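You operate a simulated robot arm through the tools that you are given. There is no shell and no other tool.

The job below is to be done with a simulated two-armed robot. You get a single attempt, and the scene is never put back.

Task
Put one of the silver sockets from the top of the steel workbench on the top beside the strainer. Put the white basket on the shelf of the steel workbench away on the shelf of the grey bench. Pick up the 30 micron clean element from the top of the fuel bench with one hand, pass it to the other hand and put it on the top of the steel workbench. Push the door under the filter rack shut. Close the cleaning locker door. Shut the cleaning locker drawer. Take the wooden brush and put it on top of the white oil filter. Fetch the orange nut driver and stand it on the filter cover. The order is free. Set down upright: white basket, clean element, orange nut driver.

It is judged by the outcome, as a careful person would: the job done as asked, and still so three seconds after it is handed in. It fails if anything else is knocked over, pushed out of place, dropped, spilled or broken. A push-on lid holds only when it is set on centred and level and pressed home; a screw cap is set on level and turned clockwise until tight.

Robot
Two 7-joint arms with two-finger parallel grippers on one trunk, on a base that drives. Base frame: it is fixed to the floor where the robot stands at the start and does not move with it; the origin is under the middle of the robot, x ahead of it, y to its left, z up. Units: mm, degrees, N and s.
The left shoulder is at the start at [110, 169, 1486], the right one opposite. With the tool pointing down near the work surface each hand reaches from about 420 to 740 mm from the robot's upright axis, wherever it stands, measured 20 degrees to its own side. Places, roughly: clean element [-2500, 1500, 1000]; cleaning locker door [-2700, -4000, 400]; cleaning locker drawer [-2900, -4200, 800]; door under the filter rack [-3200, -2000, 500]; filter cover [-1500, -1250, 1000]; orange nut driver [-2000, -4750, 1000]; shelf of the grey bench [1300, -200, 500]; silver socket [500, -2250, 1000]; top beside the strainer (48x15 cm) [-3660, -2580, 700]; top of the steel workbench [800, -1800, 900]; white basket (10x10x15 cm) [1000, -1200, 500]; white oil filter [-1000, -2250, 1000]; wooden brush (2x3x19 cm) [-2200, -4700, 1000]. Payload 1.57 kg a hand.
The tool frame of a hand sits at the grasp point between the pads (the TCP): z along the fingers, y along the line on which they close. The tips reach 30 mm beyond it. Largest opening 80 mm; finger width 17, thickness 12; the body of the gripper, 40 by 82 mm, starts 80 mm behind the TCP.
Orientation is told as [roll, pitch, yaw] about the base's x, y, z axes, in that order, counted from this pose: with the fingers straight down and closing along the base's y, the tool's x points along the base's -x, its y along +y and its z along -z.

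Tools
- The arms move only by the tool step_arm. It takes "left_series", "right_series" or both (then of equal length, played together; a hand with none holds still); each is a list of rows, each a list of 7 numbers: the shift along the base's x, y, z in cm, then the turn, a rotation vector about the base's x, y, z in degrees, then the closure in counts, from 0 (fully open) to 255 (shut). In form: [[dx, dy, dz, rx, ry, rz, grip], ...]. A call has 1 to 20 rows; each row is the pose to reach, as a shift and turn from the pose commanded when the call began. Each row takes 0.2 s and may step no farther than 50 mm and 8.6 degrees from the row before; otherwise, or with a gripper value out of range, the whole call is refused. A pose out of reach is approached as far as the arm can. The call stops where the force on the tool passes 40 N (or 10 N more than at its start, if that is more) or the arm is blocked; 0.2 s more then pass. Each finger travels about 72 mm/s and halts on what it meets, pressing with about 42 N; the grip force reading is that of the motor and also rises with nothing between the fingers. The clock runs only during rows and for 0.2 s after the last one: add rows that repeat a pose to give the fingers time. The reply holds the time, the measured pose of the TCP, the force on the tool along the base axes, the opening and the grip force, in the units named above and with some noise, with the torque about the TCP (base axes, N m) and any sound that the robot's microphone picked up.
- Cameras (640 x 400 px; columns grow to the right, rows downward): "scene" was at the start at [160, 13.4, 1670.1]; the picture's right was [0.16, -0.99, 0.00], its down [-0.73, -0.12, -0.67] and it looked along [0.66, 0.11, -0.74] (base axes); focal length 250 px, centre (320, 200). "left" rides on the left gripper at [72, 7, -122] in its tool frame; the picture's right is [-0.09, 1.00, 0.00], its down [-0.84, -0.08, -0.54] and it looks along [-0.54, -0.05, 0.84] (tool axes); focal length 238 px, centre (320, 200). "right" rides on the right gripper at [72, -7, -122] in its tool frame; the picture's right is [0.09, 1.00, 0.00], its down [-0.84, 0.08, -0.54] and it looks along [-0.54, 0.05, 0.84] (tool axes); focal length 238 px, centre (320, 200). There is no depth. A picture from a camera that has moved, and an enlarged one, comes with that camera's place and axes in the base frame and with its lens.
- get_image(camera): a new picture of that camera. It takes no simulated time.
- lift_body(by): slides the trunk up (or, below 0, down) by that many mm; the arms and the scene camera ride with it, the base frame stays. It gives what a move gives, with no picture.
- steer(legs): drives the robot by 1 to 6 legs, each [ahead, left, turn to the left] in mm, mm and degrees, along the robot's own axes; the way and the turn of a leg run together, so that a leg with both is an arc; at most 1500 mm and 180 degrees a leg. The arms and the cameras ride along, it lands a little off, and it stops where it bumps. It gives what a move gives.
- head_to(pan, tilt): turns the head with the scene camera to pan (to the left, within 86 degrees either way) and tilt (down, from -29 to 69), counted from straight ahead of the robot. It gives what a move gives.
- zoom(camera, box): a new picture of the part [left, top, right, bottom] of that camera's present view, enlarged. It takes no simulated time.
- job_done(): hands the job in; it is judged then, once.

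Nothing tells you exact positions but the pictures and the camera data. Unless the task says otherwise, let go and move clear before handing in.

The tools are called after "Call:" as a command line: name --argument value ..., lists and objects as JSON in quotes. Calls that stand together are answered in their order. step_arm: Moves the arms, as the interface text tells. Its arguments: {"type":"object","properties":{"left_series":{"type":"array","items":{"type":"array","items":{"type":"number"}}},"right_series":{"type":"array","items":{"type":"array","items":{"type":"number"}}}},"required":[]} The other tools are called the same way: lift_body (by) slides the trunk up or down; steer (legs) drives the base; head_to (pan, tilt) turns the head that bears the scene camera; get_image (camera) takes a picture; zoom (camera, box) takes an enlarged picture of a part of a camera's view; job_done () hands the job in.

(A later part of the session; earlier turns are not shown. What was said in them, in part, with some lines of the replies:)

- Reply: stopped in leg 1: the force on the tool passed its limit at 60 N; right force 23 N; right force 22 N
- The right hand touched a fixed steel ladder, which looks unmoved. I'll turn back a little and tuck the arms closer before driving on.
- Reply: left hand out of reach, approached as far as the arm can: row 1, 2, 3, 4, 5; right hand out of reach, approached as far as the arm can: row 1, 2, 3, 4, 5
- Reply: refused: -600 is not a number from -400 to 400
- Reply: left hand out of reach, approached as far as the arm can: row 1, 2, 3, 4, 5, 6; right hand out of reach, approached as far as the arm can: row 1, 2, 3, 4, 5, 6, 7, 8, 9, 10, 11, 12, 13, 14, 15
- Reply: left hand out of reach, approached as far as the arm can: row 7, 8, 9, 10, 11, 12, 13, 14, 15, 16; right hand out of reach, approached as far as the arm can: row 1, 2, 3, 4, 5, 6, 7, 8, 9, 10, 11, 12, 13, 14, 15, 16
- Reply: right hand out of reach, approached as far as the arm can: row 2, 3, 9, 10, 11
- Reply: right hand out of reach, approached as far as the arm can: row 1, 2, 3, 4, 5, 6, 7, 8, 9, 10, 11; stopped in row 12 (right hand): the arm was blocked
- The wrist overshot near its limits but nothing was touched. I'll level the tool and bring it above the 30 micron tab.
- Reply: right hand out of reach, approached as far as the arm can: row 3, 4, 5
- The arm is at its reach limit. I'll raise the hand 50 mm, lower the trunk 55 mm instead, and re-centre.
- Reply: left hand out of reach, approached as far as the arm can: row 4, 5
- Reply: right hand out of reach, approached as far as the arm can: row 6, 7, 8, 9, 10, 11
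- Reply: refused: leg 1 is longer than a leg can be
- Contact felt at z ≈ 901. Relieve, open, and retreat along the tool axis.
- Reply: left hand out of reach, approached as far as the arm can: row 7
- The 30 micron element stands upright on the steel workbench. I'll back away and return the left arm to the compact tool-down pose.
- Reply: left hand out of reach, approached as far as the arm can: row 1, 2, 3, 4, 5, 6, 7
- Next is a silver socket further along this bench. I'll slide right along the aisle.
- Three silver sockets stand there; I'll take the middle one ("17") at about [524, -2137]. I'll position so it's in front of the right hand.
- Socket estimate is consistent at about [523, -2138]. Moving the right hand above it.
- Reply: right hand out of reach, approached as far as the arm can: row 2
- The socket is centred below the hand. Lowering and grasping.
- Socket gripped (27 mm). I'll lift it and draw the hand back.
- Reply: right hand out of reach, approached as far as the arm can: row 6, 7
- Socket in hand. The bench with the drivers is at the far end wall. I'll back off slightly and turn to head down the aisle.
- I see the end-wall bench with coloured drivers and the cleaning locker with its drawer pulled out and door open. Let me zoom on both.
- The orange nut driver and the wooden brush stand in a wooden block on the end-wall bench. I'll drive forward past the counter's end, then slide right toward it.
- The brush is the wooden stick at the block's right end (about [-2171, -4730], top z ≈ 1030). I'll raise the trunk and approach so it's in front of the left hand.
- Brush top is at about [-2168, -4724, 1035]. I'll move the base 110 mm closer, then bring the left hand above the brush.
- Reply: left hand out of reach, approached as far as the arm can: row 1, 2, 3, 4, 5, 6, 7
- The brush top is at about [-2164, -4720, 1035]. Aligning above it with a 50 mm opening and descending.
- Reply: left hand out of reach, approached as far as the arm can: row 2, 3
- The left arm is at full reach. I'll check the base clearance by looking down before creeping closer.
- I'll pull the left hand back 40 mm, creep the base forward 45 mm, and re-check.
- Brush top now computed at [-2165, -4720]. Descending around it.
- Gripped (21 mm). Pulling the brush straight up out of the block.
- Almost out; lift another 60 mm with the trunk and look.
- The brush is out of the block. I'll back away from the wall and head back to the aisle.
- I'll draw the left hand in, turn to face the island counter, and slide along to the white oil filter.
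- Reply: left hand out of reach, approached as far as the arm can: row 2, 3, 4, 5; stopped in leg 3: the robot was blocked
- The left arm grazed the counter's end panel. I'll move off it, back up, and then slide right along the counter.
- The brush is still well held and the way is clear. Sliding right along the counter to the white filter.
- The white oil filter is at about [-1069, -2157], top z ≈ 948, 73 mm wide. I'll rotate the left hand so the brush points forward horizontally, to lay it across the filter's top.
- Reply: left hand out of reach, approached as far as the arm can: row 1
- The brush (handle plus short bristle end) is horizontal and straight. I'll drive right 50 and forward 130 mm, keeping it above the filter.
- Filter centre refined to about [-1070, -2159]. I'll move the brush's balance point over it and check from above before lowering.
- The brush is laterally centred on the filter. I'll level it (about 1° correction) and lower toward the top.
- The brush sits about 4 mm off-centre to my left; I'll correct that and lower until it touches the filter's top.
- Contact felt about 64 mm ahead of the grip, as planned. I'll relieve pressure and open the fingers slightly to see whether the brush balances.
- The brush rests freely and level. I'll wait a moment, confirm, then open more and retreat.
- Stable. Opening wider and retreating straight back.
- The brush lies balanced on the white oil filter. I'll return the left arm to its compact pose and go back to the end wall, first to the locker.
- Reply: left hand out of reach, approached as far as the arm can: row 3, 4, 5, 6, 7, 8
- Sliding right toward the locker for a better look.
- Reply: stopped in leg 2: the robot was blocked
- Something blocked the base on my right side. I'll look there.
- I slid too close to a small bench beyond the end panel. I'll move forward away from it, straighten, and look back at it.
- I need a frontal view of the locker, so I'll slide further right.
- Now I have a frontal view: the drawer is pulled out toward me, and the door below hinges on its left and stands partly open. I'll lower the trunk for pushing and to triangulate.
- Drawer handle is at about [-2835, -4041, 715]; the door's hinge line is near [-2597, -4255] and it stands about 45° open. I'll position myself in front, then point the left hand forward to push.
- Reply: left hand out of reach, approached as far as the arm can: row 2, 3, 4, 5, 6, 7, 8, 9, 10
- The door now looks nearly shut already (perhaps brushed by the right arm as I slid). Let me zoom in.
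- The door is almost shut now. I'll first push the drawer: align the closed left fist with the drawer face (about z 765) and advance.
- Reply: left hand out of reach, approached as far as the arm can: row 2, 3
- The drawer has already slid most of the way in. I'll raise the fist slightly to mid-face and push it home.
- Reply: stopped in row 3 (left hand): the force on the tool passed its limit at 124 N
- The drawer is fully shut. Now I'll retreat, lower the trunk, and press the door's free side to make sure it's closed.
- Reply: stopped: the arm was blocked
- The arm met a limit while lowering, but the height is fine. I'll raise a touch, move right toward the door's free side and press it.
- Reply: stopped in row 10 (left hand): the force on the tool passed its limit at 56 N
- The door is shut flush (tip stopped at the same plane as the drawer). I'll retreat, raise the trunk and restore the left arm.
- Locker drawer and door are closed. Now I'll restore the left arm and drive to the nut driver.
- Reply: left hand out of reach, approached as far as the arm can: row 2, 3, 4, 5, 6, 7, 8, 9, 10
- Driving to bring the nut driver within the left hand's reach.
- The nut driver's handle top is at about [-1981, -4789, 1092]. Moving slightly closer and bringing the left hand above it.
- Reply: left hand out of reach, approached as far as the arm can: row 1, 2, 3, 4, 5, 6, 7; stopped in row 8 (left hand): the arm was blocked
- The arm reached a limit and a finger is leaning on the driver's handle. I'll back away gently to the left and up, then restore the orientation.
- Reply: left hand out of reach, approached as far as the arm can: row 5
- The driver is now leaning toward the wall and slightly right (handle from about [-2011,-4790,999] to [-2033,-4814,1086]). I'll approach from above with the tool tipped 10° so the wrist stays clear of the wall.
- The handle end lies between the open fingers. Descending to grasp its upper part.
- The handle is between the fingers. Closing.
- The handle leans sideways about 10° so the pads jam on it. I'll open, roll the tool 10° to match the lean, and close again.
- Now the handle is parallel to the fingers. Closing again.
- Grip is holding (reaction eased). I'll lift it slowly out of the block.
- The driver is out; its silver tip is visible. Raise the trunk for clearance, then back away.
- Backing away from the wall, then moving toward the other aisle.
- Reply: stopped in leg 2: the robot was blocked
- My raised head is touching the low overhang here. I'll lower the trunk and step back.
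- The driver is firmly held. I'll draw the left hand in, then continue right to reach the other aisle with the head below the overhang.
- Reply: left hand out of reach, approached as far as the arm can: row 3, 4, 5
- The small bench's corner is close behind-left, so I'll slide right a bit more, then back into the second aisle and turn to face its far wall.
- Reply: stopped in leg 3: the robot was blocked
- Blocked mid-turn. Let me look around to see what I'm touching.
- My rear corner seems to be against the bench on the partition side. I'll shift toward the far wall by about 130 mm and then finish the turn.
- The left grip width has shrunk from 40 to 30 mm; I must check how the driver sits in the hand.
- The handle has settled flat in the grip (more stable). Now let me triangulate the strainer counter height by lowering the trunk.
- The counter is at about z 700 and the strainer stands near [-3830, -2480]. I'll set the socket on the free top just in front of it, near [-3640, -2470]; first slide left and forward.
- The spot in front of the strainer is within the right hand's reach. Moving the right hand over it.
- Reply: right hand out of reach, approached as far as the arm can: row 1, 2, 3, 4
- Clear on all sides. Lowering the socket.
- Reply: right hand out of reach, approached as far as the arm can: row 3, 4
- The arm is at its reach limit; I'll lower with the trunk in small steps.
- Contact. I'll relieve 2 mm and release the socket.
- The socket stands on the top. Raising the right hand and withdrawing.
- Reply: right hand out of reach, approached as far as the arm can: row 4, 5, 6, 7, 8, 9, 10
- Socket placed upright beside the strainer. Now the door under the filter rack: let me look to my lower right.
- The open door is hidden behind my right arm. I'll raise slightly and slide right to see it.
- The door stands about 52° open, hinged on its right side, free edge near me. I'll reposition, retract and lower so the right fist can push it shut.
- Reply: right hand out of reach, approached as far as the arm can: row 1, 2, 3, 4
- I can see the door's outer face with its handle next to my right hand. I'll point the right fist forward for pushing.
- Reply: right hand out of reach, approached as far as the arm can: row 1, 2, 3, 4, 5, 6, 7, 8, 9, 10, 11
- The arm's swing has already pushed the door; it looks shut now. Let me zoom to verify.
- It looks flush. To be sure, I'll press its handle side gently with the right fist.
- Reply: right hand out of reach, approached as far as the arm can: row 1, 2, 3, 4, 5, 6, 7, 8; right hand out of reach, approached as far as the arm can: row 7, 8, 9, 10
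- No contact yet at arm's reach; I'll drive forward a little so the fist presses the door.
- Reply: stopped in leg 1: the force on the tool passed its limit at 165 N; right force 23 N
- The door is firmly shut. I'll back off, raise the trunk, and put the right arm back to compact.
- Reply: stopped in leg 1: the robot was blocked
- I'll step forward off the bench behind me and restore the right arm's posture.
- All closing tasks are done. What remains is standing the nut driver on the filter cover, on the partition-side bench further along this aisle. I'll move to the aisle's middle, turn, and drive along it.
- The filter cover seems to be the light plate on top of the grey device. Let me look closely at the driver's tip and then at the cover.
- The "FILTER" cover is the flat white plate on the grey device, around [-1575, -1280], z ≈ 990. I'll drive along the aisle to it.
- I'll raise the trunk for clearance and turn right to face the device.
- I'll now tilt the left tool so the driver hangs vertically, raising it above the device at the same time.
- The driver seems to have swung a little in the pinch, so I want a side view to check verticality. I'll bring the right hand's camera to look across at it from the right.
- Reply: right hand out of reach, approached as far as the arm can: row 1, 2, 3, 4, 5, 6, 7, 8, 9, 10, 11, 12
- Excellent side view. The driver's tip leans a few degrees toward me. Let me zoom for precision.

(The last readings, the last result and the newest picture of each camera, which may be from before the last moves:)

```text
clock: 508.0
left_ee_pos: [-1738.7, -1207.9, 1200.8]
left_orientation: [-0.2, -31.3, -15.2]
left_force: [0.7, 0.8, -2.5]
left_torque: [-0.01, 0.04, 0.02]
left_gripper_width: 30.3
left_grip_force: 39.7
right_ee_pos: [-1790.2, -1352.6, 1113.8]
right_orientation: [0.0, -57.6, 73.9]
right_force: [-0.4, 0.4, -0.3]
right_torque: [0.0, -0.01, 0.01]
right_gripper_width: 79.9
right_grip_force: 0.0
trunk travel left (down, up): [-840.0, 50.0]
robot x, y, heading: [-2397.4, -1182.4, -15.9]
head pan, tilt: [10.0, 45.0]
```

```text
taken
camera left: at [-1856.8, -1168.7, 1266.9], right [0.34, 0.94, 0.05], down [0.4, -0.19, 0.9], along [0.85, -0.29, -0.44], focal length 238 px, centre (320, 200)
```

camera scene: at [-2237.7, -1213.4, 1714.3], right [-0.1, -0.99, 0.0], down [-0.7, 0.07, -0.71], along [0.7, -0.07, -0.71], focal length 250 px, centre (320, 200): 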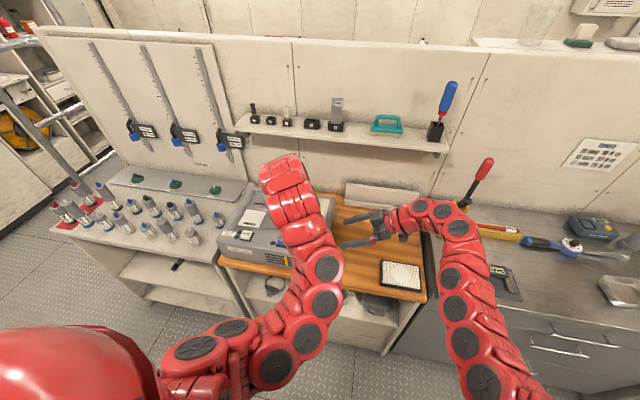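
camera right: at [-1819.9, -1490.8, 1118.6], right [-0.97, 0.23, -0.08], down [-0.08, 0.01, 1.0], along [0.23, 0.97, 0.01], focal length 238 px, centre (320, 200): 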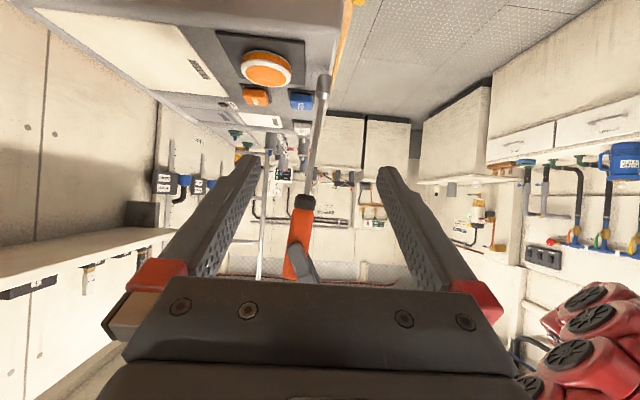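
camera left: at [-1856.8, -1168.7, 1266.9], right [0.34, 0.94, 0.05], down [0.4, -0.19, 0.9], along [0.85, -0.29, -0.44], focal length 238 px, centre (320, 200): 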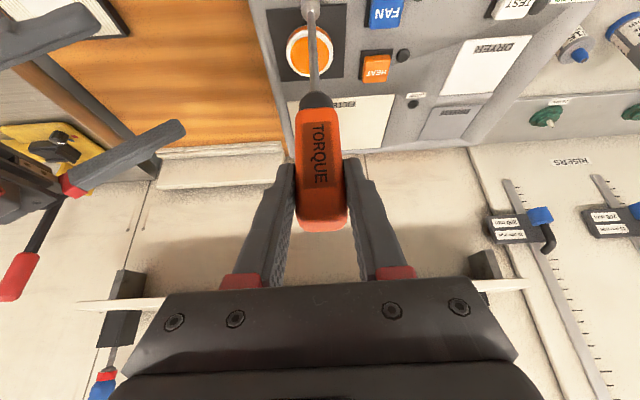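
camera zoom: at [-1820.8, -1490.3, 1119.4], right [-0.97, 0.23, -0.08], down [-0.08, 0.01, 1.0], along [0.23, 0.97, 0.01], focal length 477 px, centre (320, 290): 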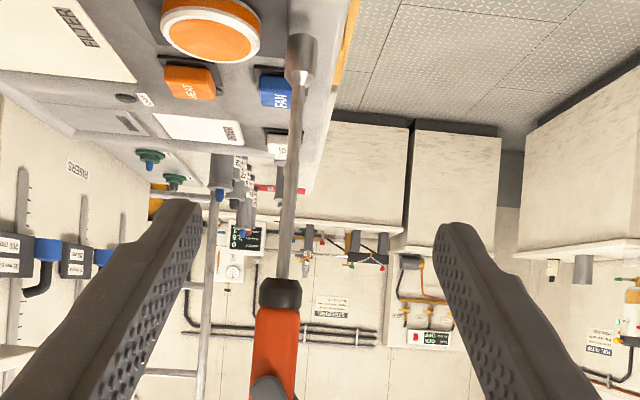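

Now within about 0.7°. I'll check the sideways tilt in the left camera with a zoom.

Call:
zoom --camera "left" --box '[260, 0, 380, 120]'

Call:
zoom --camera "left" --box '[260, 110, 380, 230]'

```text
3.33 times, centred on (320, 60) of left
camera zoom: at [-1856.8, -1168.7, 1266.9], right [0.34, 0.94, 0.05], down [0.4, -0.19, 0.9], along [0.85, -0.29, -0.44], focal length 794 px, centre (320, 667)
```

zoom: 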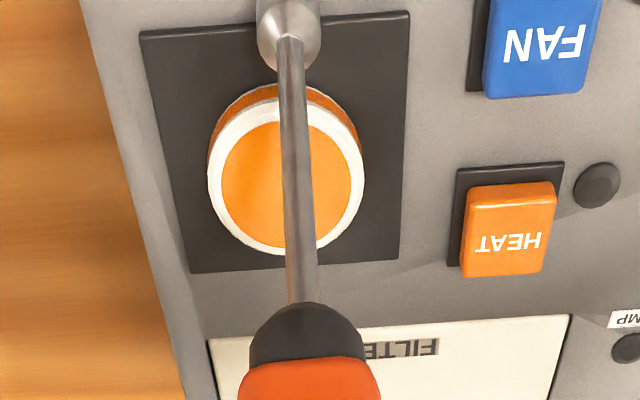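

```text
3.33 times, centred on (320, 170) of left
camera zoom: at [-1856.8, -1168.7, 1266.9], right [0.34, 0.94, 0.05], down [0.4, -0.19, 0.9], along [0.85, -0.29, -0.44], focal length 794 px, centre (320, 300)
```

zoom: 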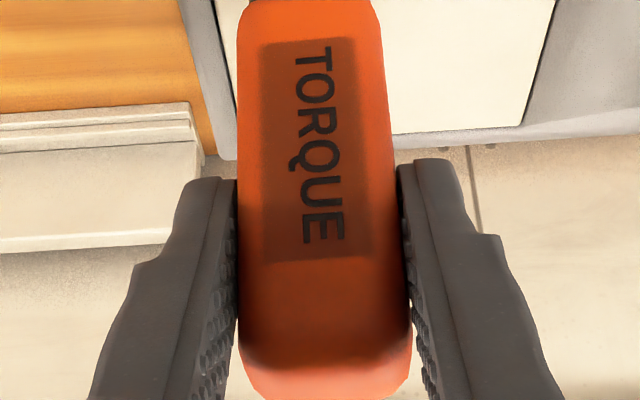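

Both tilts are now under 1°. From the two wrist cameras the FILTER plate is at about [-1517, -1234], z ≈ 954. I'll raise the driver, fine-tune the tilt, and drive 130 mm closer.

Call:
step_arm --left_series '[[0, 0, 2, 0.05, -0.35, 0, 255], [0, 0, 4, 0.1, -0.75, 0, 255], [0, 0, 6, 0.1, -0.75, 0, 255], [0, 0, 7, 0.1, -0.75, 0, 255]]'

Call:
steer --legs '[[130, 0, 0]]'

Call:
get_image --camera "right"

Call:
get_image --camera "left"

```text
clock: 509.0
left_ee_pos: [-1741.3, -1206.8, 1255.8]
left_orientation: [0.4, -32.3, -15.3]
left_force: [0.0, -0.2, -2.2]
left_torque: [0.01, 0.02, 0.01]
left_gripper_width: 30.7
left_grip_force: 39.1
left hand out of reach, approached as far as the arm can: row 3, 4
right_ee_pos: [-1789.4, -1352.6, 1115.5]
right_orientation: [-0.1, -57.6, 73.9]
right_force: [0.7, 0.2, 0.6]
right_torque: [-0.02, 0.0, -0.01]
right_gripper_width: 79.9
right_grip_force: 0.1
trunk travel left (down, up): [-840.0, 50.0]
robot x, y, heading: [-2399.4, -1183.4, -16.0]
head pan, tilt: [10.0, 45.0]
```

```text
clock: 510.3
left_ee_pos: [-1619.9, -1243.8, 1257.6]
left_orientation: [0.4, -32.4, -15.5]
left_force: [-0.2, -0.2, -1.5]
left_torque: [0.01, 0.0, 0.04]
left_gripper_width: 30.5
left_grip_force: 40.2
right_ee_pos: [-1669.8, -1388.6, 1115.7]
right_orientation: [-0.1, -57.7, 73.9]
right_force: [0.1, -0.2, -0.5]
right_torque: [-0.01, 0.02, -0.03]
right_gripper_width: 80.0
right_grip_force: 0.1
trunk travel left (down, up): [-840.0, 50.0]
robot x, y, heading: [-2277.4, -1218.2, -15.9]
head pan, tilt: [10.0, 45.0]
```

```text
taken
camera right: at [-1701.0, -1525.6, 1120.3], right [-0.97, 0.23, -0.08], down [-0.08, 0.01, 1.0], along [0.23, 0.97, 0.01], focal length 238 px, centre (320, 200)
```

right: 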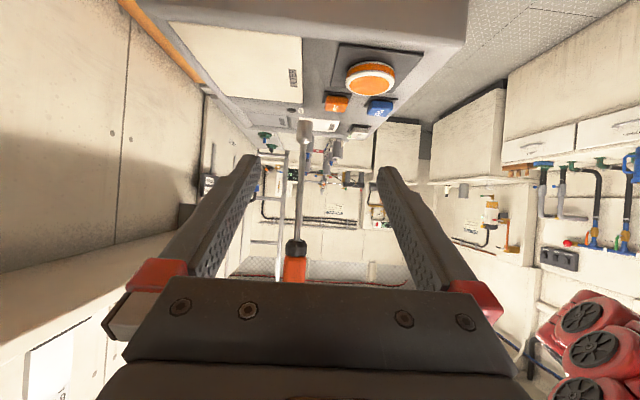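

```text
taken
camera left: at [-1739.0, -1204.6, 1322.2], right [0.34, 0.94, 0.06], down [0.38, -0.19, 0.91], along [0.86, -0.28, -0.42], focal length 238 px, centre (320, 200)
```

left: 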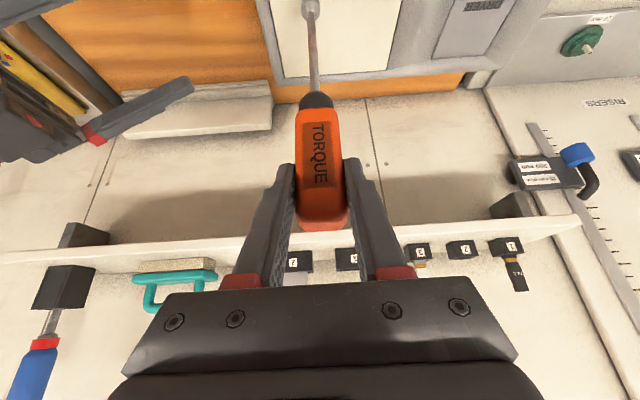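

The plate centre computes to about [-1522, -1231] at z ≈ 954. Checking the driver's tilt again.

Call:
zoom --camera "right" --box '[260, 100, 360, 260]'

Call:
zoom --camera "left" --box '[260, 0, 380, 120]'

```text
2.50 times, centred on (310, 180) of right
camera zoom: at [-1701.0, -1525.6, 1120.3], right [-0.97, 0.23, -0.08], down [-0.08, 0.01, 1.0], along [0.23, 0.97, 0.01], focal length 596 px, centre (345, 250)
```

zoom: 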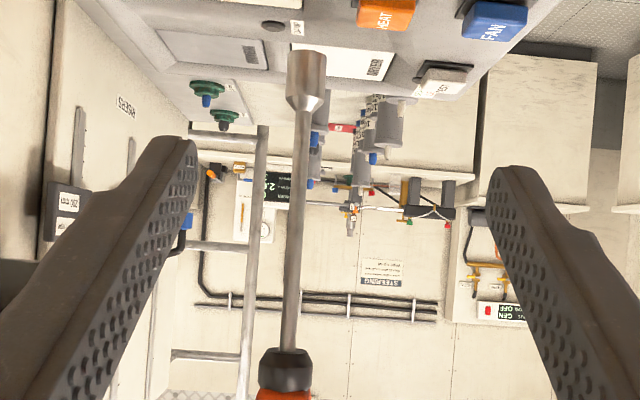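

```text
3.33 times, centred on (320, 60) of left
camera zoom: at [-1739.0, -1204.6, 1322.2], right [0.34, 0.94, 0.06], down [0.38, -0.19, 0.91], along [0.86, -0.28, -0.42], focal length 794 px, centre (320, 667)
```

zoom: 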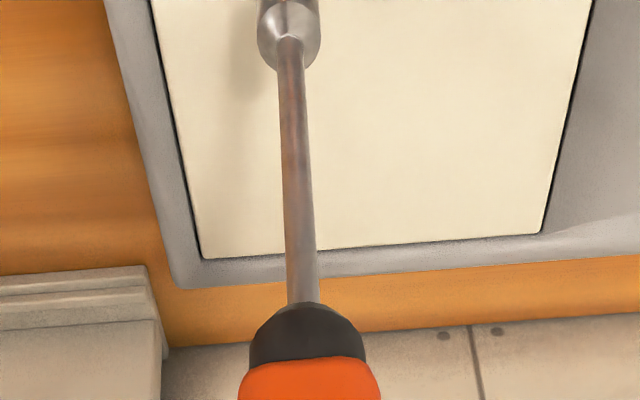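

Tilt is within about 0.3° both ways. Moving both hands together so the driver is over the plate's centre while the right camera keeps watching.

Call:
step_arm --left_series '[[2.45, 0.32, 0, 0.02, 0.1, 0, 255], [4.9, 0.64, 0, 0.05, 0.2, 0, 255], [7.35, 0.96, 0, 0.05, 0.2, 0, 255], [9.8, 1.28, 0, 0.05, 0.2, 0, 255], [9.8, 1.28, -1.5, 0.05, 0.2, 0, 255], [9.8, 1.28, -3.0, 0.05, 0.2, 0, 255]]' --right_series '[[2.3, -0.6, 0, 0, 0, 0, 0], [4.6, -1.3, 0, 0, 0, 0, 0], [7.0, -2.0, 0, 0, 0, 0, 0], [9.3, -2.6, 0, 0, 0, 0, 0], [9.3, -2.6, 0, 0, 0, 0, 0], [9.3, -2.6, 0, 0, 0, 0, 0]]'

Call:
get_image --camera "right"

Call:
get_image --camera "left"

```text
clock: 511.7
left_ee_pos: [-1520.0, -1229.9, 1225.1]
left_orientation: [0.4, -32.0, -15.5]
left_force: [-0.7, -0.2, -1.6]
left_torque: [-0.01, 0.02, 0.0]
left_gripper_width: 30.6
left_grip_force: 39.7
right_ee_pos: [-1594.7, -1407.9, 1110.8]
right_orientation: [-0.1, -57.7, 73.8]
right_force: [-0.1, 0.4, -0.2]
right_torque: [-0.01, 0.0, 0.0]
right_gripper_width: 80.1
right_grip_force: 0.1
right hand out of reach, approached as far as the arm can: row 4, 5, 6
trunk travel left (down, up): [-840.0, 50.0]
robot x, y, heading: [-2273.9, -1217.4, -16.0]
head pan, tilt: [10.0, 45.0]
```

```text
taken
camera right: at [-1625.7, -1545.2, 1116.2], right [-0.97, 0.23, -0.08], down [-0.08, 0.01, 1.0], along [0.23, 0.97, 0.01], focal length 238 px, centre (320, 200)
```

right: 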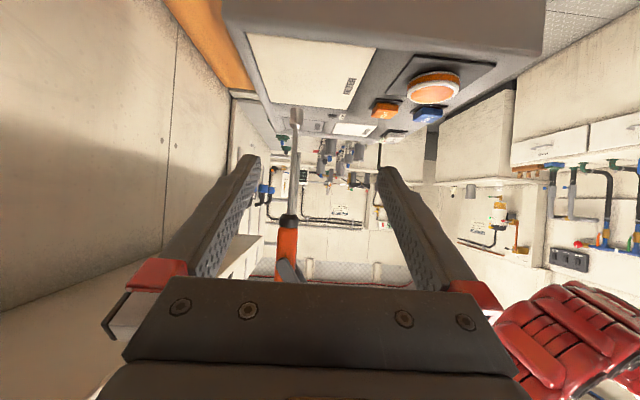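

```text
taken
camera left: at [-1638.5, -1191.2, 1290.4], right [0.34, 0.94, 0.05], down [0.39, -0.19, 0.9], along [0.86, -0.28, -0.43], focal length 238 px, centre (320, 200)
```

left: 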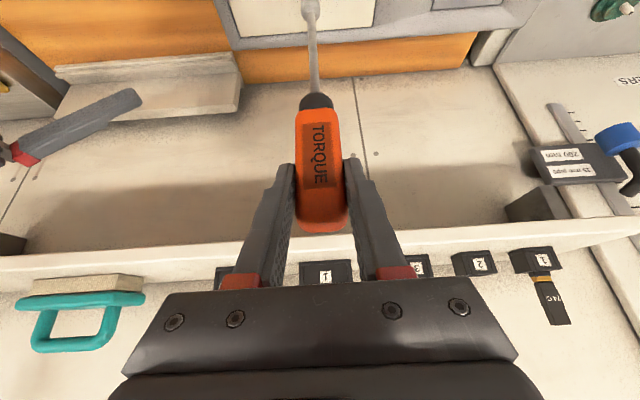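

Call:
zoom --camera "right" --box '[240, 90, 340, 230]'

Call:
zoom --camera "left" --box '[260, 0, 380, 120]'

```text
2.86 times, centred on (290, 160) of right
camera zoom: at [-1625.7, -1545.2, 1116.2], right [-0.97, 0.23, -0.08], down [-0.08, 0.01, 1.0], along [0.23, 0.97, 0.01], focal length 681 px, centre (406, 314)
```

zoom: 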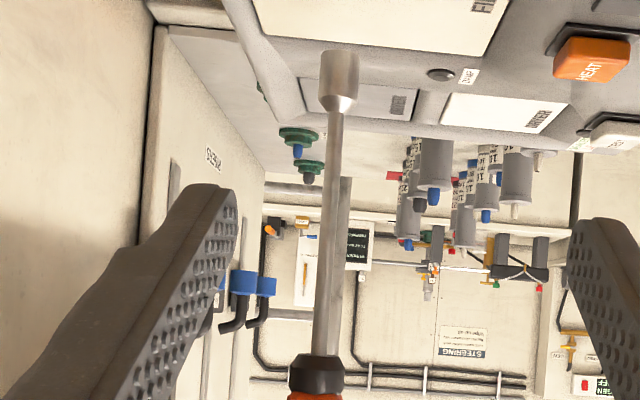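

```text
3.33 times, centred on (320, 60) of left
camera zoom: at [-1638.5, -1191.2, 1290.4], right [0.34, 0.94, 0.05], down [0.39, -0.19, 0.9], along [0.86, -0.28, -0.43], focal length 794 px, centre (320, 667)
```

zoom: 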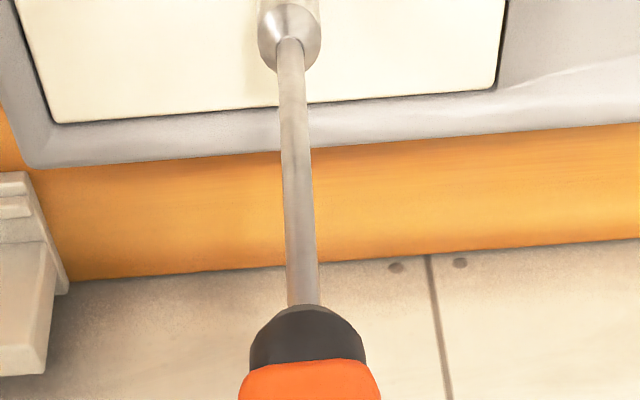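

I'll measure the tilt more accurately with tighter zooms at both ends of the shaft.

Call:
zoom --camera "right" --box '[276, 100, 316, 130]'

Call:
zoom --camera "right" --box '[270, 195, 310, 225]'

```text
13.33 times, centred on (296, 115) of right
camera zoom: at [-1625.7, -1545.2, 1116.2], right [-0.97, 0.23, -0.08], down [-0.08, 0.01, 1.0], along [0.23, 0.97, 0.01], focal length 3178 px, centre (640, 1333)
```

zoom: 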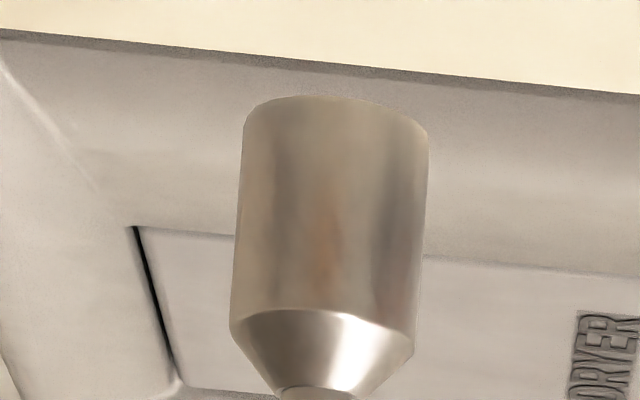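

```text
13.33 times, centred on (290, 210) of right
camera zoom: at [-1625.7, -1545.2, 1116.2], right [-0.97, 0.23, -0.08], down [-0.08, 0.01, 1.0], along [0.23, 0.97, 0.01], focal length 3178 px, centre (720, 67)
```

zoom: 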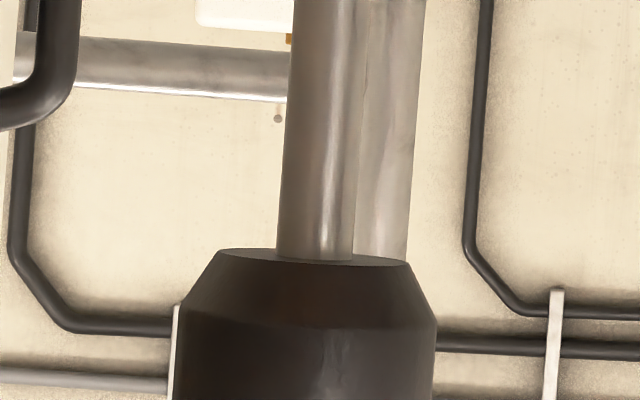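

Call:
zoom --camera "left" --box '[295, 0, 335, 30]'

Call:
zoom --camera "left" --box '[297, 75, 337, 105]'

```text
13.33 times, centred on (315, 15) of left
camera zoom: at [-1638.5, -1191.2, 1290.4], right [0.34, 0.94, 0.05], down [0.39, -0.19, 0.9], along [0.86, -0.28, -0.43], focal length 3178 px, centre (387, 2667)
```

zoom: 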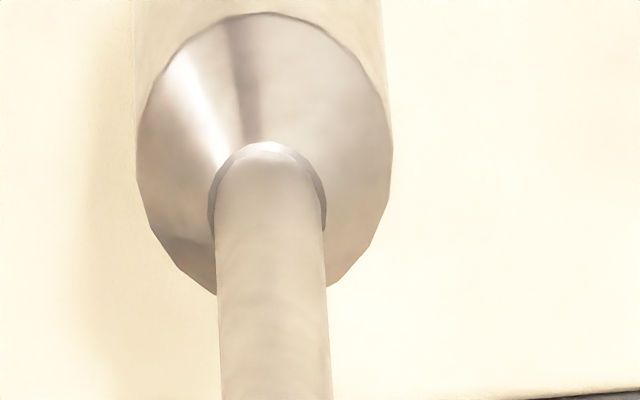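

```text
13.33 times, centred on (317, 90) of left
camera zoom: at [-1638.5, -1191.2, 1290.4], right [0.34, 0.94, 0.05], down [0.39, -0.19, 0.9], along [0.86, -0.28, -0.43], focal length 3178 px, centre (360, 1667)
```

zoom: 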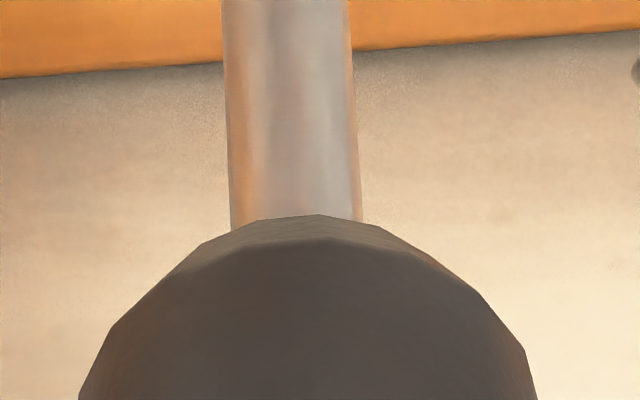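

Sideways tilt is about 0.35°, fore-aft about 0.2°. I'll trim both and lower toward the plate.

Call:
step_arm --left_series '[[0, 0, -0.5, -0.24, 0.27, 0, 255], [0, 0, -1.5, -0.24, 0.27, 0, 255], [0, 0, -2.5, -0.24, 0.27, 0, 255], [0, 0, -3.5, -0.24, 0.27, 0, 255], [0, 0, -3.5, -0.24, 0.27, 0, 255]]'

Call:
zoom --camera "right" --box '[240, 60, 360, 150]'

```text
clock: 512.9
left_ee_pos: [-1520.1, -1230.7, 1191.4]
left_orientation: [0.0, -31.9, -15.3]
left_force: [0.1, -0.1, -1.8]
left_torque: [0.01, -0.01, 0.01]
left_gripper_width: 30.6
left_grip_force: 40.0
right_ee_pos: [-1594.9, -1408.9, 1112.0]
right_orientation: [0.0, -57.7, 73.7]
right_force: [-0.2, -0.1, -0.2]
right_torque: [-0.03, 0.02, -0.02]
right_gripper_width: 80.2
right_grip_force: 0.0
trunk travel left (down, up): [-840.0, 50.0]
robot x, y, heading: [-2278.1, -1216.8, -16.2]
head pan, tilt: [10.0, 45.0]
```

```text
4.44 times, centred on (300, 105) of right
camera zoom: at [-1626.6, -1546.0, 1116.4], right [-0.97, 0.23, -0.08], down [-0.08, 0.01, 1.0], along [0.23, 0.97, 0.01], focal length 1059 px, centre (409, 622)
```

zoom: 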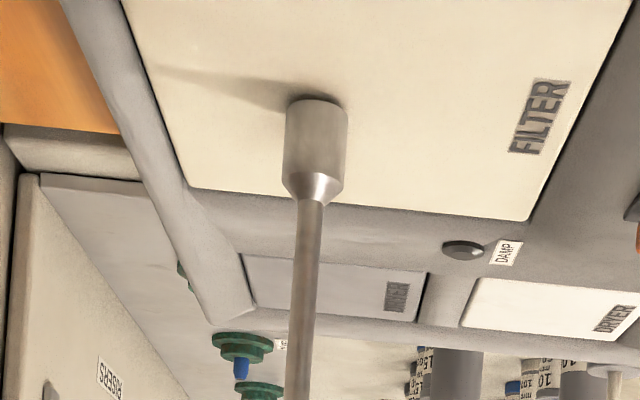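

The tip is just above the FILTER plate, well inside its edges. Lowering in small steps to contact.

Call:
step_arm --left_series '[[0, 0, -0.2, 0, 0, 0, 255], [0, 0, -0.4, 0, 0, 0, 255], [0, 0, -0.6, 0, 0, 0, 255], [0, 0, -0.6, 0, 0, 0, 255]]'

```text
clock: 513.9
left_ee_pos: [-1522.6, -1230.3, 1188.5]
left_orientation: [0.2, -32.2, -15.3]
left_force: [2.3, 2.8, 17.2]
left_torque: [0.44, -0.76, 0.02]
left_gripper_width: 30.4
left_grip_force: 39.8
right_ee_pos: [-1596.1, -1408.6, 1114.4]
right_orientation: [-0.3, -57.6, 74.0]
right_force: [0.1, -0.2, -0.1]
right_torque: [-0.01, -0.04, 0.04]
right_gripper_width: 79.6
right_grip_force: 0.1
trunk travel left (down, up): [-840.0, 50.0]
robot x, y, heading: [-2277.2, -1218.3, -16.5]
head pan, tilt: [10.0, 45.0]
```

Contact felt. I'll relieve most of the pressure, then open the fingers very gradually so the driver settles flat.

Call:
step_arm --left_series '[[0, 0, 0.15, 0, 0, 0, 255], [0, 0, 0.2, 0, 0, 0, 200], [0, 0, 0.2, 0, 0, 0, 175], [0, 0, 0.2, 0, 0, 0, 165], [0, 0, 0.2, 0, 0, 0, 162], [0, 0, 0.2, 0, 0, 0, 160]]'

Call:
zoom --camera "right" --box '[240, 60, 360, 150]'

Call:
get_image --camera "left"

```text
clock: 515.3
left_ee_pos: [-1521.6, -1230.8, 1186.0]
left_orientation: [-0.1, -31.7, -15.3]
left_force: [0.6, 0.1, 0.2]
left_torque: [0.03, -0.01, -0.03]
left_gripper_width: 30.7
left_grip_force: 24.0
right_ee_pos: [-1593.9, -1408.9, 1111.7]
right_orientation: [0.0, -57.7, 73.8]
right_force: [0.3, -0.9, 1.3]
right_torque: [0.0, 0.0, 0.0]
right_gripper_width: 79.7
right_grip_force: 0.0
trunk travel left (down, up): [-840.0, 50.0]
robot x, y, heading: [-2278.6, -1218.6, -16.3]
head pan, tilt: [10.0, 45.0]
```

```text
4.44 times, centred on (300, 105) of right
camera zoom: at [-1626.5, -1546.2, 1115.9], right [-0.97, 0.23, -0.08], down [-0.08, 0.01, 1.0], along [0.23, 0.97, 0.01], focal length 1059 px, centre (409, 622)
```

zoom: 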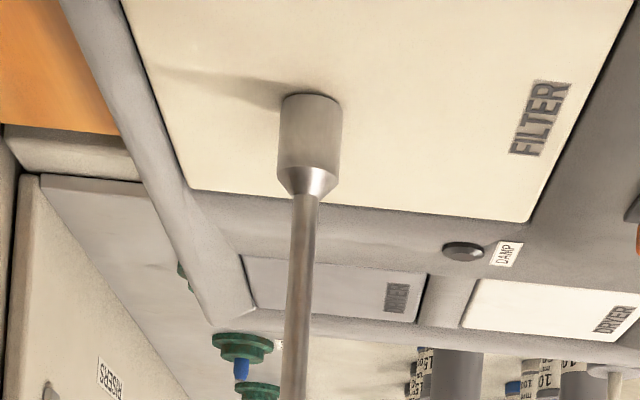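

```text
taken
camera left: at [-1639.0, -1192.6, 1252.0], right [0.34, 0.94, 0.05], down [0.39, -0.19, 0.9], along [0.86, -0.29, -0.43], focal length 238 px, centre (320, 200)
```

left: 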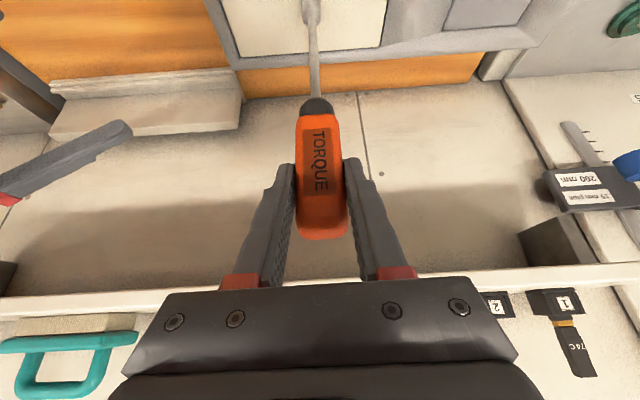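

Call:
zoom --camera "right" --box '[280, 75, 320, 105]'

Call:
zoom --camera "right" --box '[270, 165, 310, 195]'

Call:
zoom --camera "left" --box '[295, 0, 335, 30]'

Call:
zoom --camera "left" --box '[297, 75, 337, 105]'

```text
13.33 times, centred on (300, 90) of right
camera zoom: at [-1626.5, -1546.2, 1115.9], right [-0.97, 0.23, -0.08], down [-0.08, 0.01, 1.0], along [0.23, 0.97, 0.01], focal length 3178 px, centre (587, 1667)
```

zoom: 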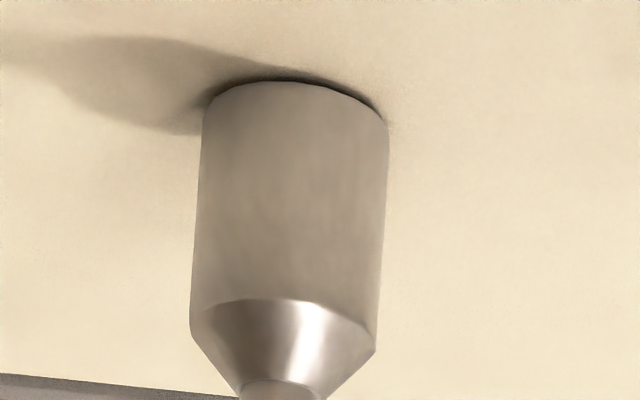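

```text
13.33 times, centred on (290, 180) of right
camera zoom: at [-1626.5, -1546.2, 1115.9], right [-0.97, 0.23, -0.08], down [-0.08, 0.01, 1.0], along [0.23, 0.97, 0.01], focal length 3178 px, centre (720, 467)
```

zoom: 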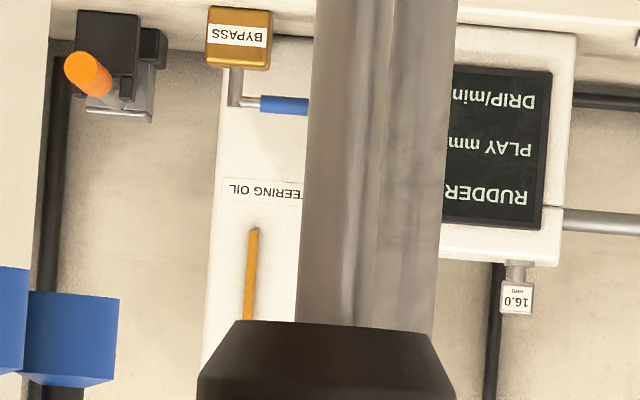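

```text
13.33 times, centred on (315, 15) of left
camera zoom: at [-1639.0, -1192.6, 1252.0], right [0.34, 0.94, 0.05], down [0.39, -0.19, 0.9], along [0.86, -0.29, -0.43], focal length 3178 px, centre (387, 2667)
```

zoom: 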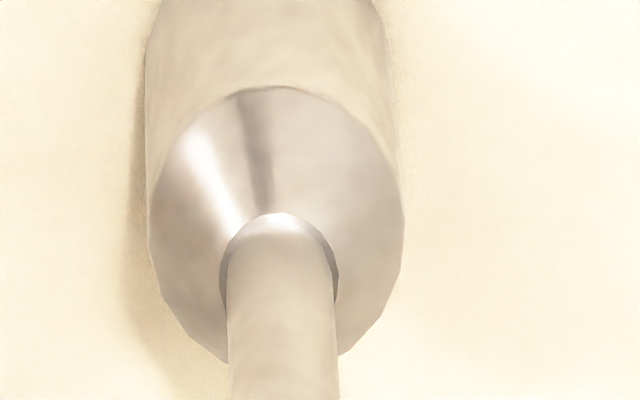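

```text
13.33 times, centred on (317, 90) of left
camera zoom: at [-1639.0, -1192.6, 1252.0], right [0.34, 0.94, 0.05], down [0.39, -0.19, 0.9], along [0.86, -0.29, -0.43], focal length 3178 px, centre (360, 1667)
```

zoom: 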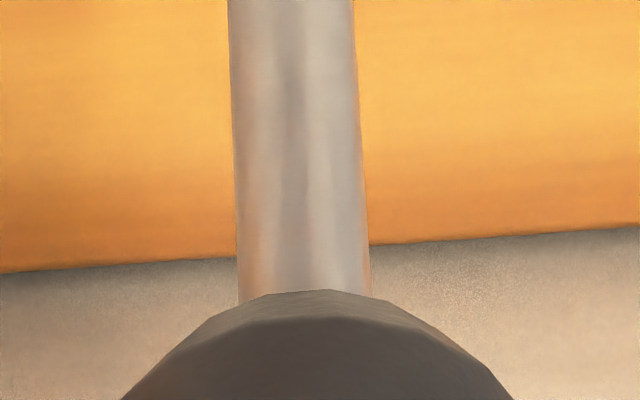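

Tilt is about 0° sideways and 0.4° fore-aft, well within its flat socket base. Continuing the slow release.

Call:
step_arm --left_series '[[0, 0, 0, 0, 0, 0, 159], [0, 0, 0, 0, 0, 0, 158], [0, 0, 0, 0, 0, 0, 157], [0, 0, 0, 0, 0, 0, 156], [0, 0, 0, 0, 0, 0, 155], [0, 0, 0, 0, 0, 0, 154], [0, 0, 0, 0, 0, 0, 153], [0, 0, 0, 0, 0, 0, 152]]'

Call:
zoom --camera "right" --box '[240, 60, 360, 280]'

Call:
zoom --camera "left" --box '[260, 100, 380, 240]'

```text
clock: 517.1
left_ee_pos: [-1522.0, -1231.0, 1188.4]
left_orientation: [0.1, -31.9, -15.3]
left_force: [-0.2, 0.1, 0.2]
left_torque: [-0.03, -0.01, 0.0]
left_gripper_width: 32.3
left_grip_force: 0.0
right_ee_pos: [-1594.4, -1409.0, 1112.0]
right_orientation: [-0.1, -57.7, 73.8]
right_force: [1.2, 0.2, -0.3]
right_torque: [-0.01, 0.02, 0.01]
right_gripper_width: 80.1
right_grip_force: 0.1
trunk travel left (down, up): [-840.0, 50.0]
robot x, y, heading: [-2278.9, -1219.7, -16.0]
head pan, tilt: [10.0, 45.0]
```

```text
1.82 times, centred on (300, 170) of right
camera zoom: at [-1626.9, -1546.0, 1116.6], right [-0.97, 0.23, -0.08], down [-0.08, 0.01, 1.0], along [0.23, 0.97, 0.01], focal length 433 px, centre (356, 254)
```

zoom: 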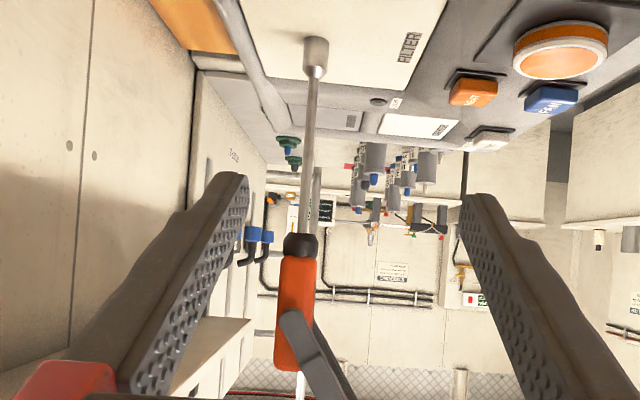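

```text
2.86 times, centred on (320, 170) of left
camera zoom: at [-1639.0, -1192.1, 1253.5], right [0.34, 0.94, 0.05], down [0.39, -0.19, 0.9], along [0.86, -0.29, -0.43], focal length 681 px, centre (320, 286)
```

zoom: 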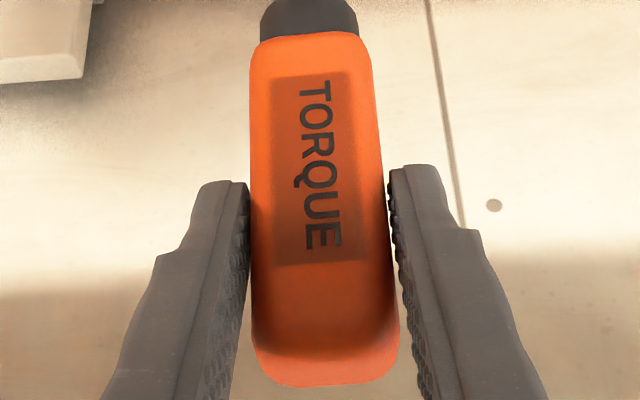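

The grip force is zero and the driver stands. I'll open a little further, watching that it stays put.

Call:
step_arm --left_series '[[0, 0, 0, 0, 0, 0, 150], [0, 0, 0, 0, 0, 0, 148], [0, 0, 0, 0, 0, 0, 146], [0, 0, 0, 0, 0, 0, 144], [0, 0, 0, 0, 0, 0, 142]]'

Call:
zoom --camera "left" --box '[260, 100, 380, 240]'

Call:
zoom --camera "right" --box '[240, 60, 360, 280]'

```text
clock: 518.3
left_ee_pos: [-1520.3, -1230.1, 1187.8]
left_orientation: [0.1, -31.9, -15.3]
left_force: [1.1, -0.4, 0.1]
left_torque: [-0.04, -0.02, 0.03]
left_gripper_width: 35.7
left_grip_force: 0.0
right_ee_pos: [-1596.2, -1408.1, 1112.1]
right_orientation: [-0.1, -57.6, 73.7]
right_force: [0.6, -0.1, 0.0]
right_torque: [0.03, 0.0, -0.04]
right_gripper_width: 79.9
right_grip_force: 0.1
trunk travel left (down, up): [-840.0, 50.0]
robot x, y, heading: [-2276.2, -1218.4, -16.2]
head pan, tilt: [10.0, 45.0]
```

```text
2.86 times, centred on (320, 170) of left
camera zoom: at [-1639.0, -1192.1, 1253.5], right [0.34, 0.94, 0.05], down [0.39, -0.19, 0.9], along [0.86, -0.29, -0.43], focal length 681 px, centre (320, 286)
```

zoom: 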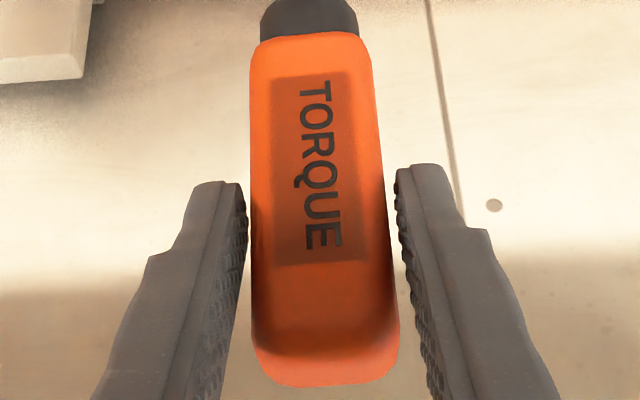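

```text
1.82 times, centred on (300, 170) of right
camera zoom: at [-1626.9, -1546.1, 1116.6], right [-0.97, 0.23, -0.08], down [-0.08, 0.01, 1.0], along [0.23, 0.97, 0.01], focal length 433 px, centre (356, 254)
```

zoom: 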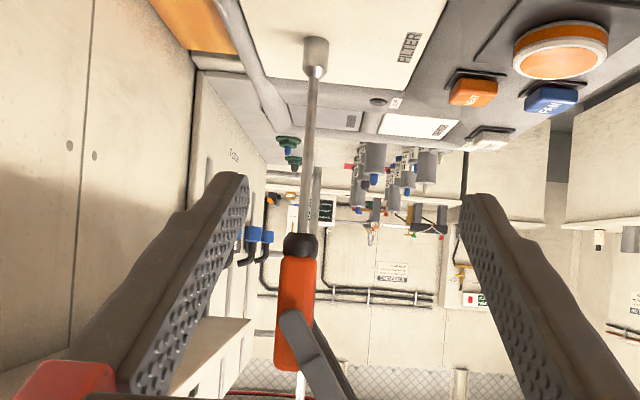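

It stands freely. I'll open wide and withdraw along the tool axis, slowly.

Call:
step_arm --left_series '[[0, 0, 0, 0, 0, 0, 130], [0, 0, 0, 0, 0, 0, 110], [0, 0, 0, 0, 0, 0, 90], [0, 0, 0, 0, 0, 0, 60], [0, 0, 0, 0, 0, 0, 30], [0, 0, 0, 0, 0, 0, 20], [-0.5, 0.14, 0.85, 0, 0, 0, 20], [-1.0, 0.28, 1.7, 0, 0, 0, 20], [-1.8, 0.5, 3.0, 0, 0, 0, 20], [-2.8, 0.8, 4.6, 0, 0, 0, 20], [-4.0, 1.1, 6.0, 0, 0, 0, 20], [-6.0, 1.7, 7.0, 0, 0, 0, 20]]'

Call:
get_image --camera "left"

Call:
get_image --camera "right"

```text
clock: 520.9
left_ee_pos: [-1571.4, -1217.6, 1253.6]
left_orientation: [0.1, -31.9, -15.3]
left_force: [-0.3, -0.5, 0.2]
left_torque: [0.0, 0.02, 0.02]
left_gripper_width: 73.7
left_grip_force: 0.0
left hand out of reach, approached as far as the arm can: row 12
right_ee_pos: [-1596.9, -1409.2, 1112.0]
right_orientation: [-0.1, -57.6, 73.8]
right_force: [0.1, -0.6, -0.6]
right_torque: [-0.01, 0.02, -0.04]
right_gripper_width: 80.0
right_grip_force: 0.0
trunk travel left (down, up): [-840.0, 50.0]
robot x, y, heading: [-2278.8, -1218.6, -16.2]
head pan, tilt: [10.0, 45.0]
```

```text
taken
camera left: at [-1690.0, -1178.5, 1318.6], right [0.34, 0.94, 0.05], down [0.39, -0.19, 0.9], along [0.86, -0.28, -0.43], focal length 238 px, centre (320, 200)
```

left: 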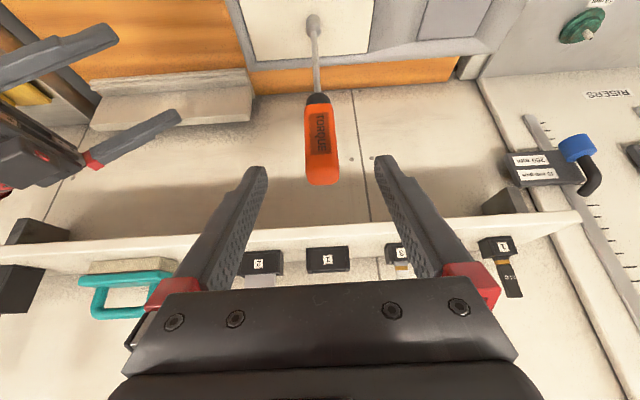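

```text
taken
camera right: at [-1627.2, -1546.3, 1116.7], right [-0.97, 0.23, -0.08], down [-0.08, 0.01, 1.0], along [0.23, 0.97, 0.01], focal length 238 px, centre (320, 200)
```

right: 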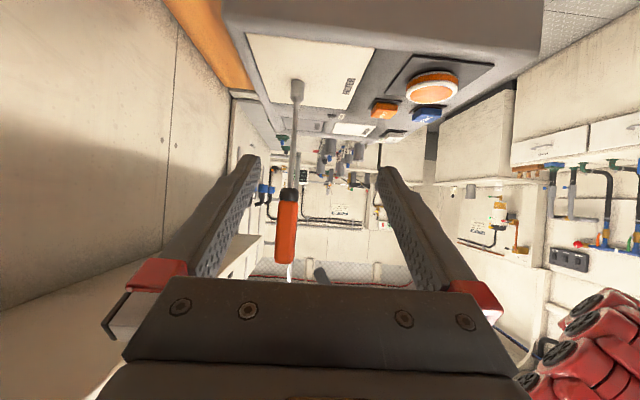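

The nut driver stands upright on the FILTER cover. I'll back the robot away carefully and verify.

Call:
steer --legs '[[-130, 0, 0]]'

Call:
get_image --camera "scene"

Call:
get_image --camera "right"

```text
clock: 522.1
left_ee_pos: [-1693.7, -1182.0, 1253.8]
left_orientation: [0.1, -31.9, -15.4]
left_force: [1.0, 0.4, -0.6]
left_torque: [0.01, 0.03, 0.02]
left_gripper_width: 73.8
left_grip_force: 0.1
right_ee_pos: [-1718.5, -1373.5, 1111.7]
right_orientation: [0.0, -57.7, 73.7]
right_force: [-0.6, -0.5, -0.6]
right_torque: [0.02, 0.01, 0.02]
right_gripper_width: 79.9
right_grip_force: 0.0
trunk travel left (down, up): [-840.0, 50.0]
robot x, y, heading: [-2401.3, -1179.5, -15.8]
head pan, tilt: [10.0, 45.0]
```

```text
taken
camera scene: at [-2240.1, -1212.7, 1714.2], right [-0.11, -0.99, 0.0], down [-0.7, 0.07, -0.71], along [0.7, -0.07, -0.71], focal length 250 px, centre (320, 200)
```

scene: 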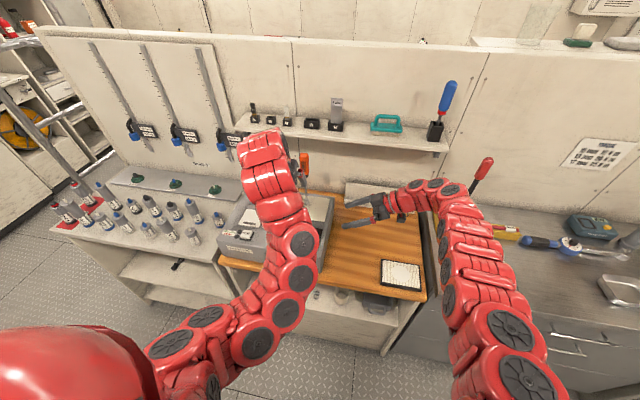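

```text
taken
camera right: at [-1749.6, -1510.2, 1115.5], right [-0.97, 0.23, -0.08], down [-0.08, 0.01, 1.0], along [0.23, 0.97, 0.01], focal length 238 px, centre (320, 200)
```

right: 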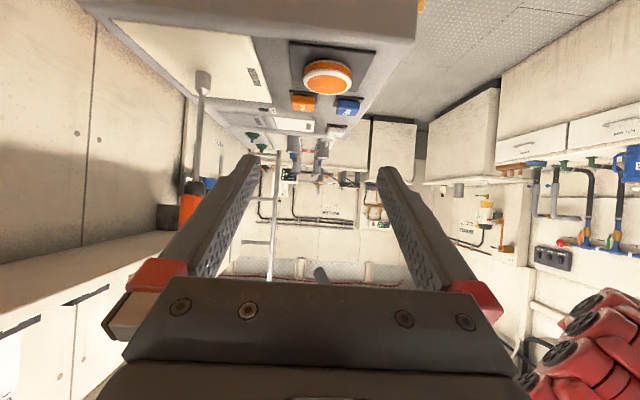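

The driver stands upright and the hands are clear. I'll take a last look around with the head for anything disturbed along my route.

Call:
head_to --pan -80 --tilt 20

Call:
get_image --camera "scene"

Call:
zoom --camera "scene" --box '[160, 100, 400, 250]'

```text
clock: 523.8
left_ee_pos: [-1696.3, -1180.2, 1253.1]
left_orientation: [0.1, -31.8, -15.3]
left_force: [0.2, 0.3, -0.1]
left_torque: [0.04, -0.02, -0.01]
left_gripper_width: 73.7
left_grip_force: 0.1
right_ee_pos: [-1718.8, -1372.2, 1112.1]
right_orientation: [-0.2, -57.8, 73.9]
right_force: [-0.4, -0.3, -0.8]
right_torque: [0.01, 0.02, 0.02]
right_gripper_width: 80.2
right_grip_force: 0.1
trunk travel left (down, up): [-840.0, 50.0]
robot x, y, heading: [-2399.9, -1179.8, -15.9]
head pan, tilt: [-80.0, 20.0]
```

```text
taken
camera scene: at [-2332.5, -1296.3, 1753.1], right [-0.99, 0.1, 0.0], down [0.04, 0.34, -0.94], along [-0.1, -0.93, -0.34], focal length 250 px, centre (320, 200)
```

scene: 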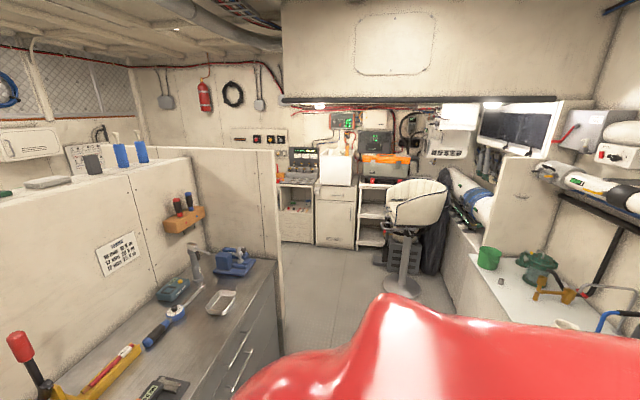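

```text
2.67 times, centred on (280, 175) of scene
camera zoom: at [-2332.5, -1296.3, 1753.1], right [-0.99, 0.1, 0.0], down [0.04, 0.34, -0.94], along [-0.1, -0.93, -0.34], focal length 667 px, centre (427, 267)
```

zoom: 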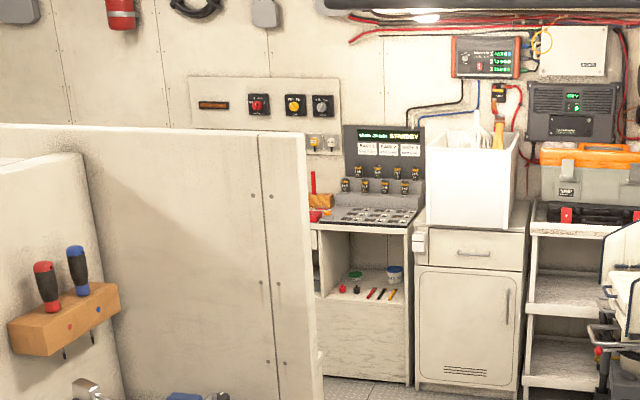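

The locker drawer and door are shut, the socket is in place, and everything in view is orderly. One last check of the standing driver before handing in.

Call:
get_image --camera "right"

Call:
get_image --camera "left"

```text
taken
camera right: at [-1750.7, -1510.0, 1116.5], right [-0.97, 0.23, -0.08], down [-0.08, 0.01, 1.0], along [0.23, 0.97, 0.01], focal length 238 px, centre (320, 200)
```

right: 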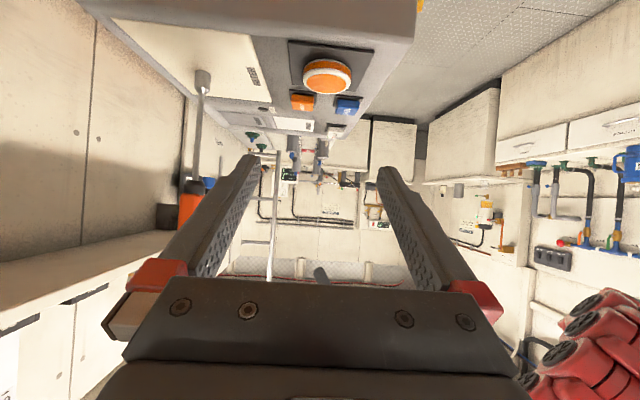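

```text
taken
camera left: at [-1813.5, -1142.5, 1318.3], right [0.34, 0.94, 0.05], down [0.39, -0.19, 0.9], along [0.86, -0.28, -0.43], focal length 238 px, centre (320, 200)
```

left: 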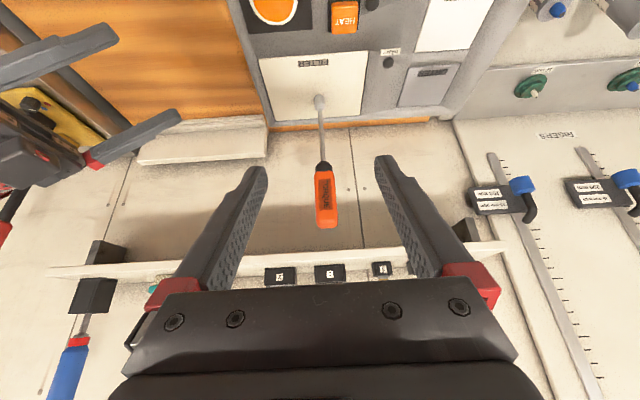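

The nut driver stands steady on the FILTER cover and both hands are empty and clear. All eight tasks are done, so I'm handing in.

Call:
job_done

```text
The job is handed in.
```

I did all eight tasks and handed the job in. The result of the judging has not come back.

| Task | Result |
|---|---|
| Silver socket | The "17" socket from the steel workbench stands on the top in front of the strainer. |
| White basket | It stands upright at the back right of the grey bench shelf. |
| Clean element | I picked up the one labelled 30 micron with the right hand and passed it to the left. It stands upright at the left end of the steel workbench top. |
| Door under the filter rack | Shut. I pressed it afterwards and it did not move. |
| Cleaning locker door | Shut, and level with the drawer front. |
| Cleaning locker drawer | Shut. |
| Wooden brush | It lies balanced across the top of the white oil filter. |
| Orange nut driver | It stands upright on the white "FILTER" plate, which I took to be the filter cover. It rests on its small socket end, so it would tip easily. |

The robot bumped into several things along the way:
- The right hand touched the fixed ladder at the start.
- The left arm grazed the end panel of the island counter.
- The base hit a small bench past that panel hard enough to turn the robot about 10 degrees. I never got a clear look at that bench afterwards, so I can't say for sure that nothing on it moved.
- The base also met the partition bench while turning and backing, and the head touched the low overhang near the locker.
- A finger pushed the nut driver over in its block before I took it out.

Both cupboard doors were swung most of the way shut by the robot moving past them. I then pressed each one closed.

I saw nothing else moved or knocked over in the areas I could see at the end. I did not go back to look at the basket, element or brush after placing them.
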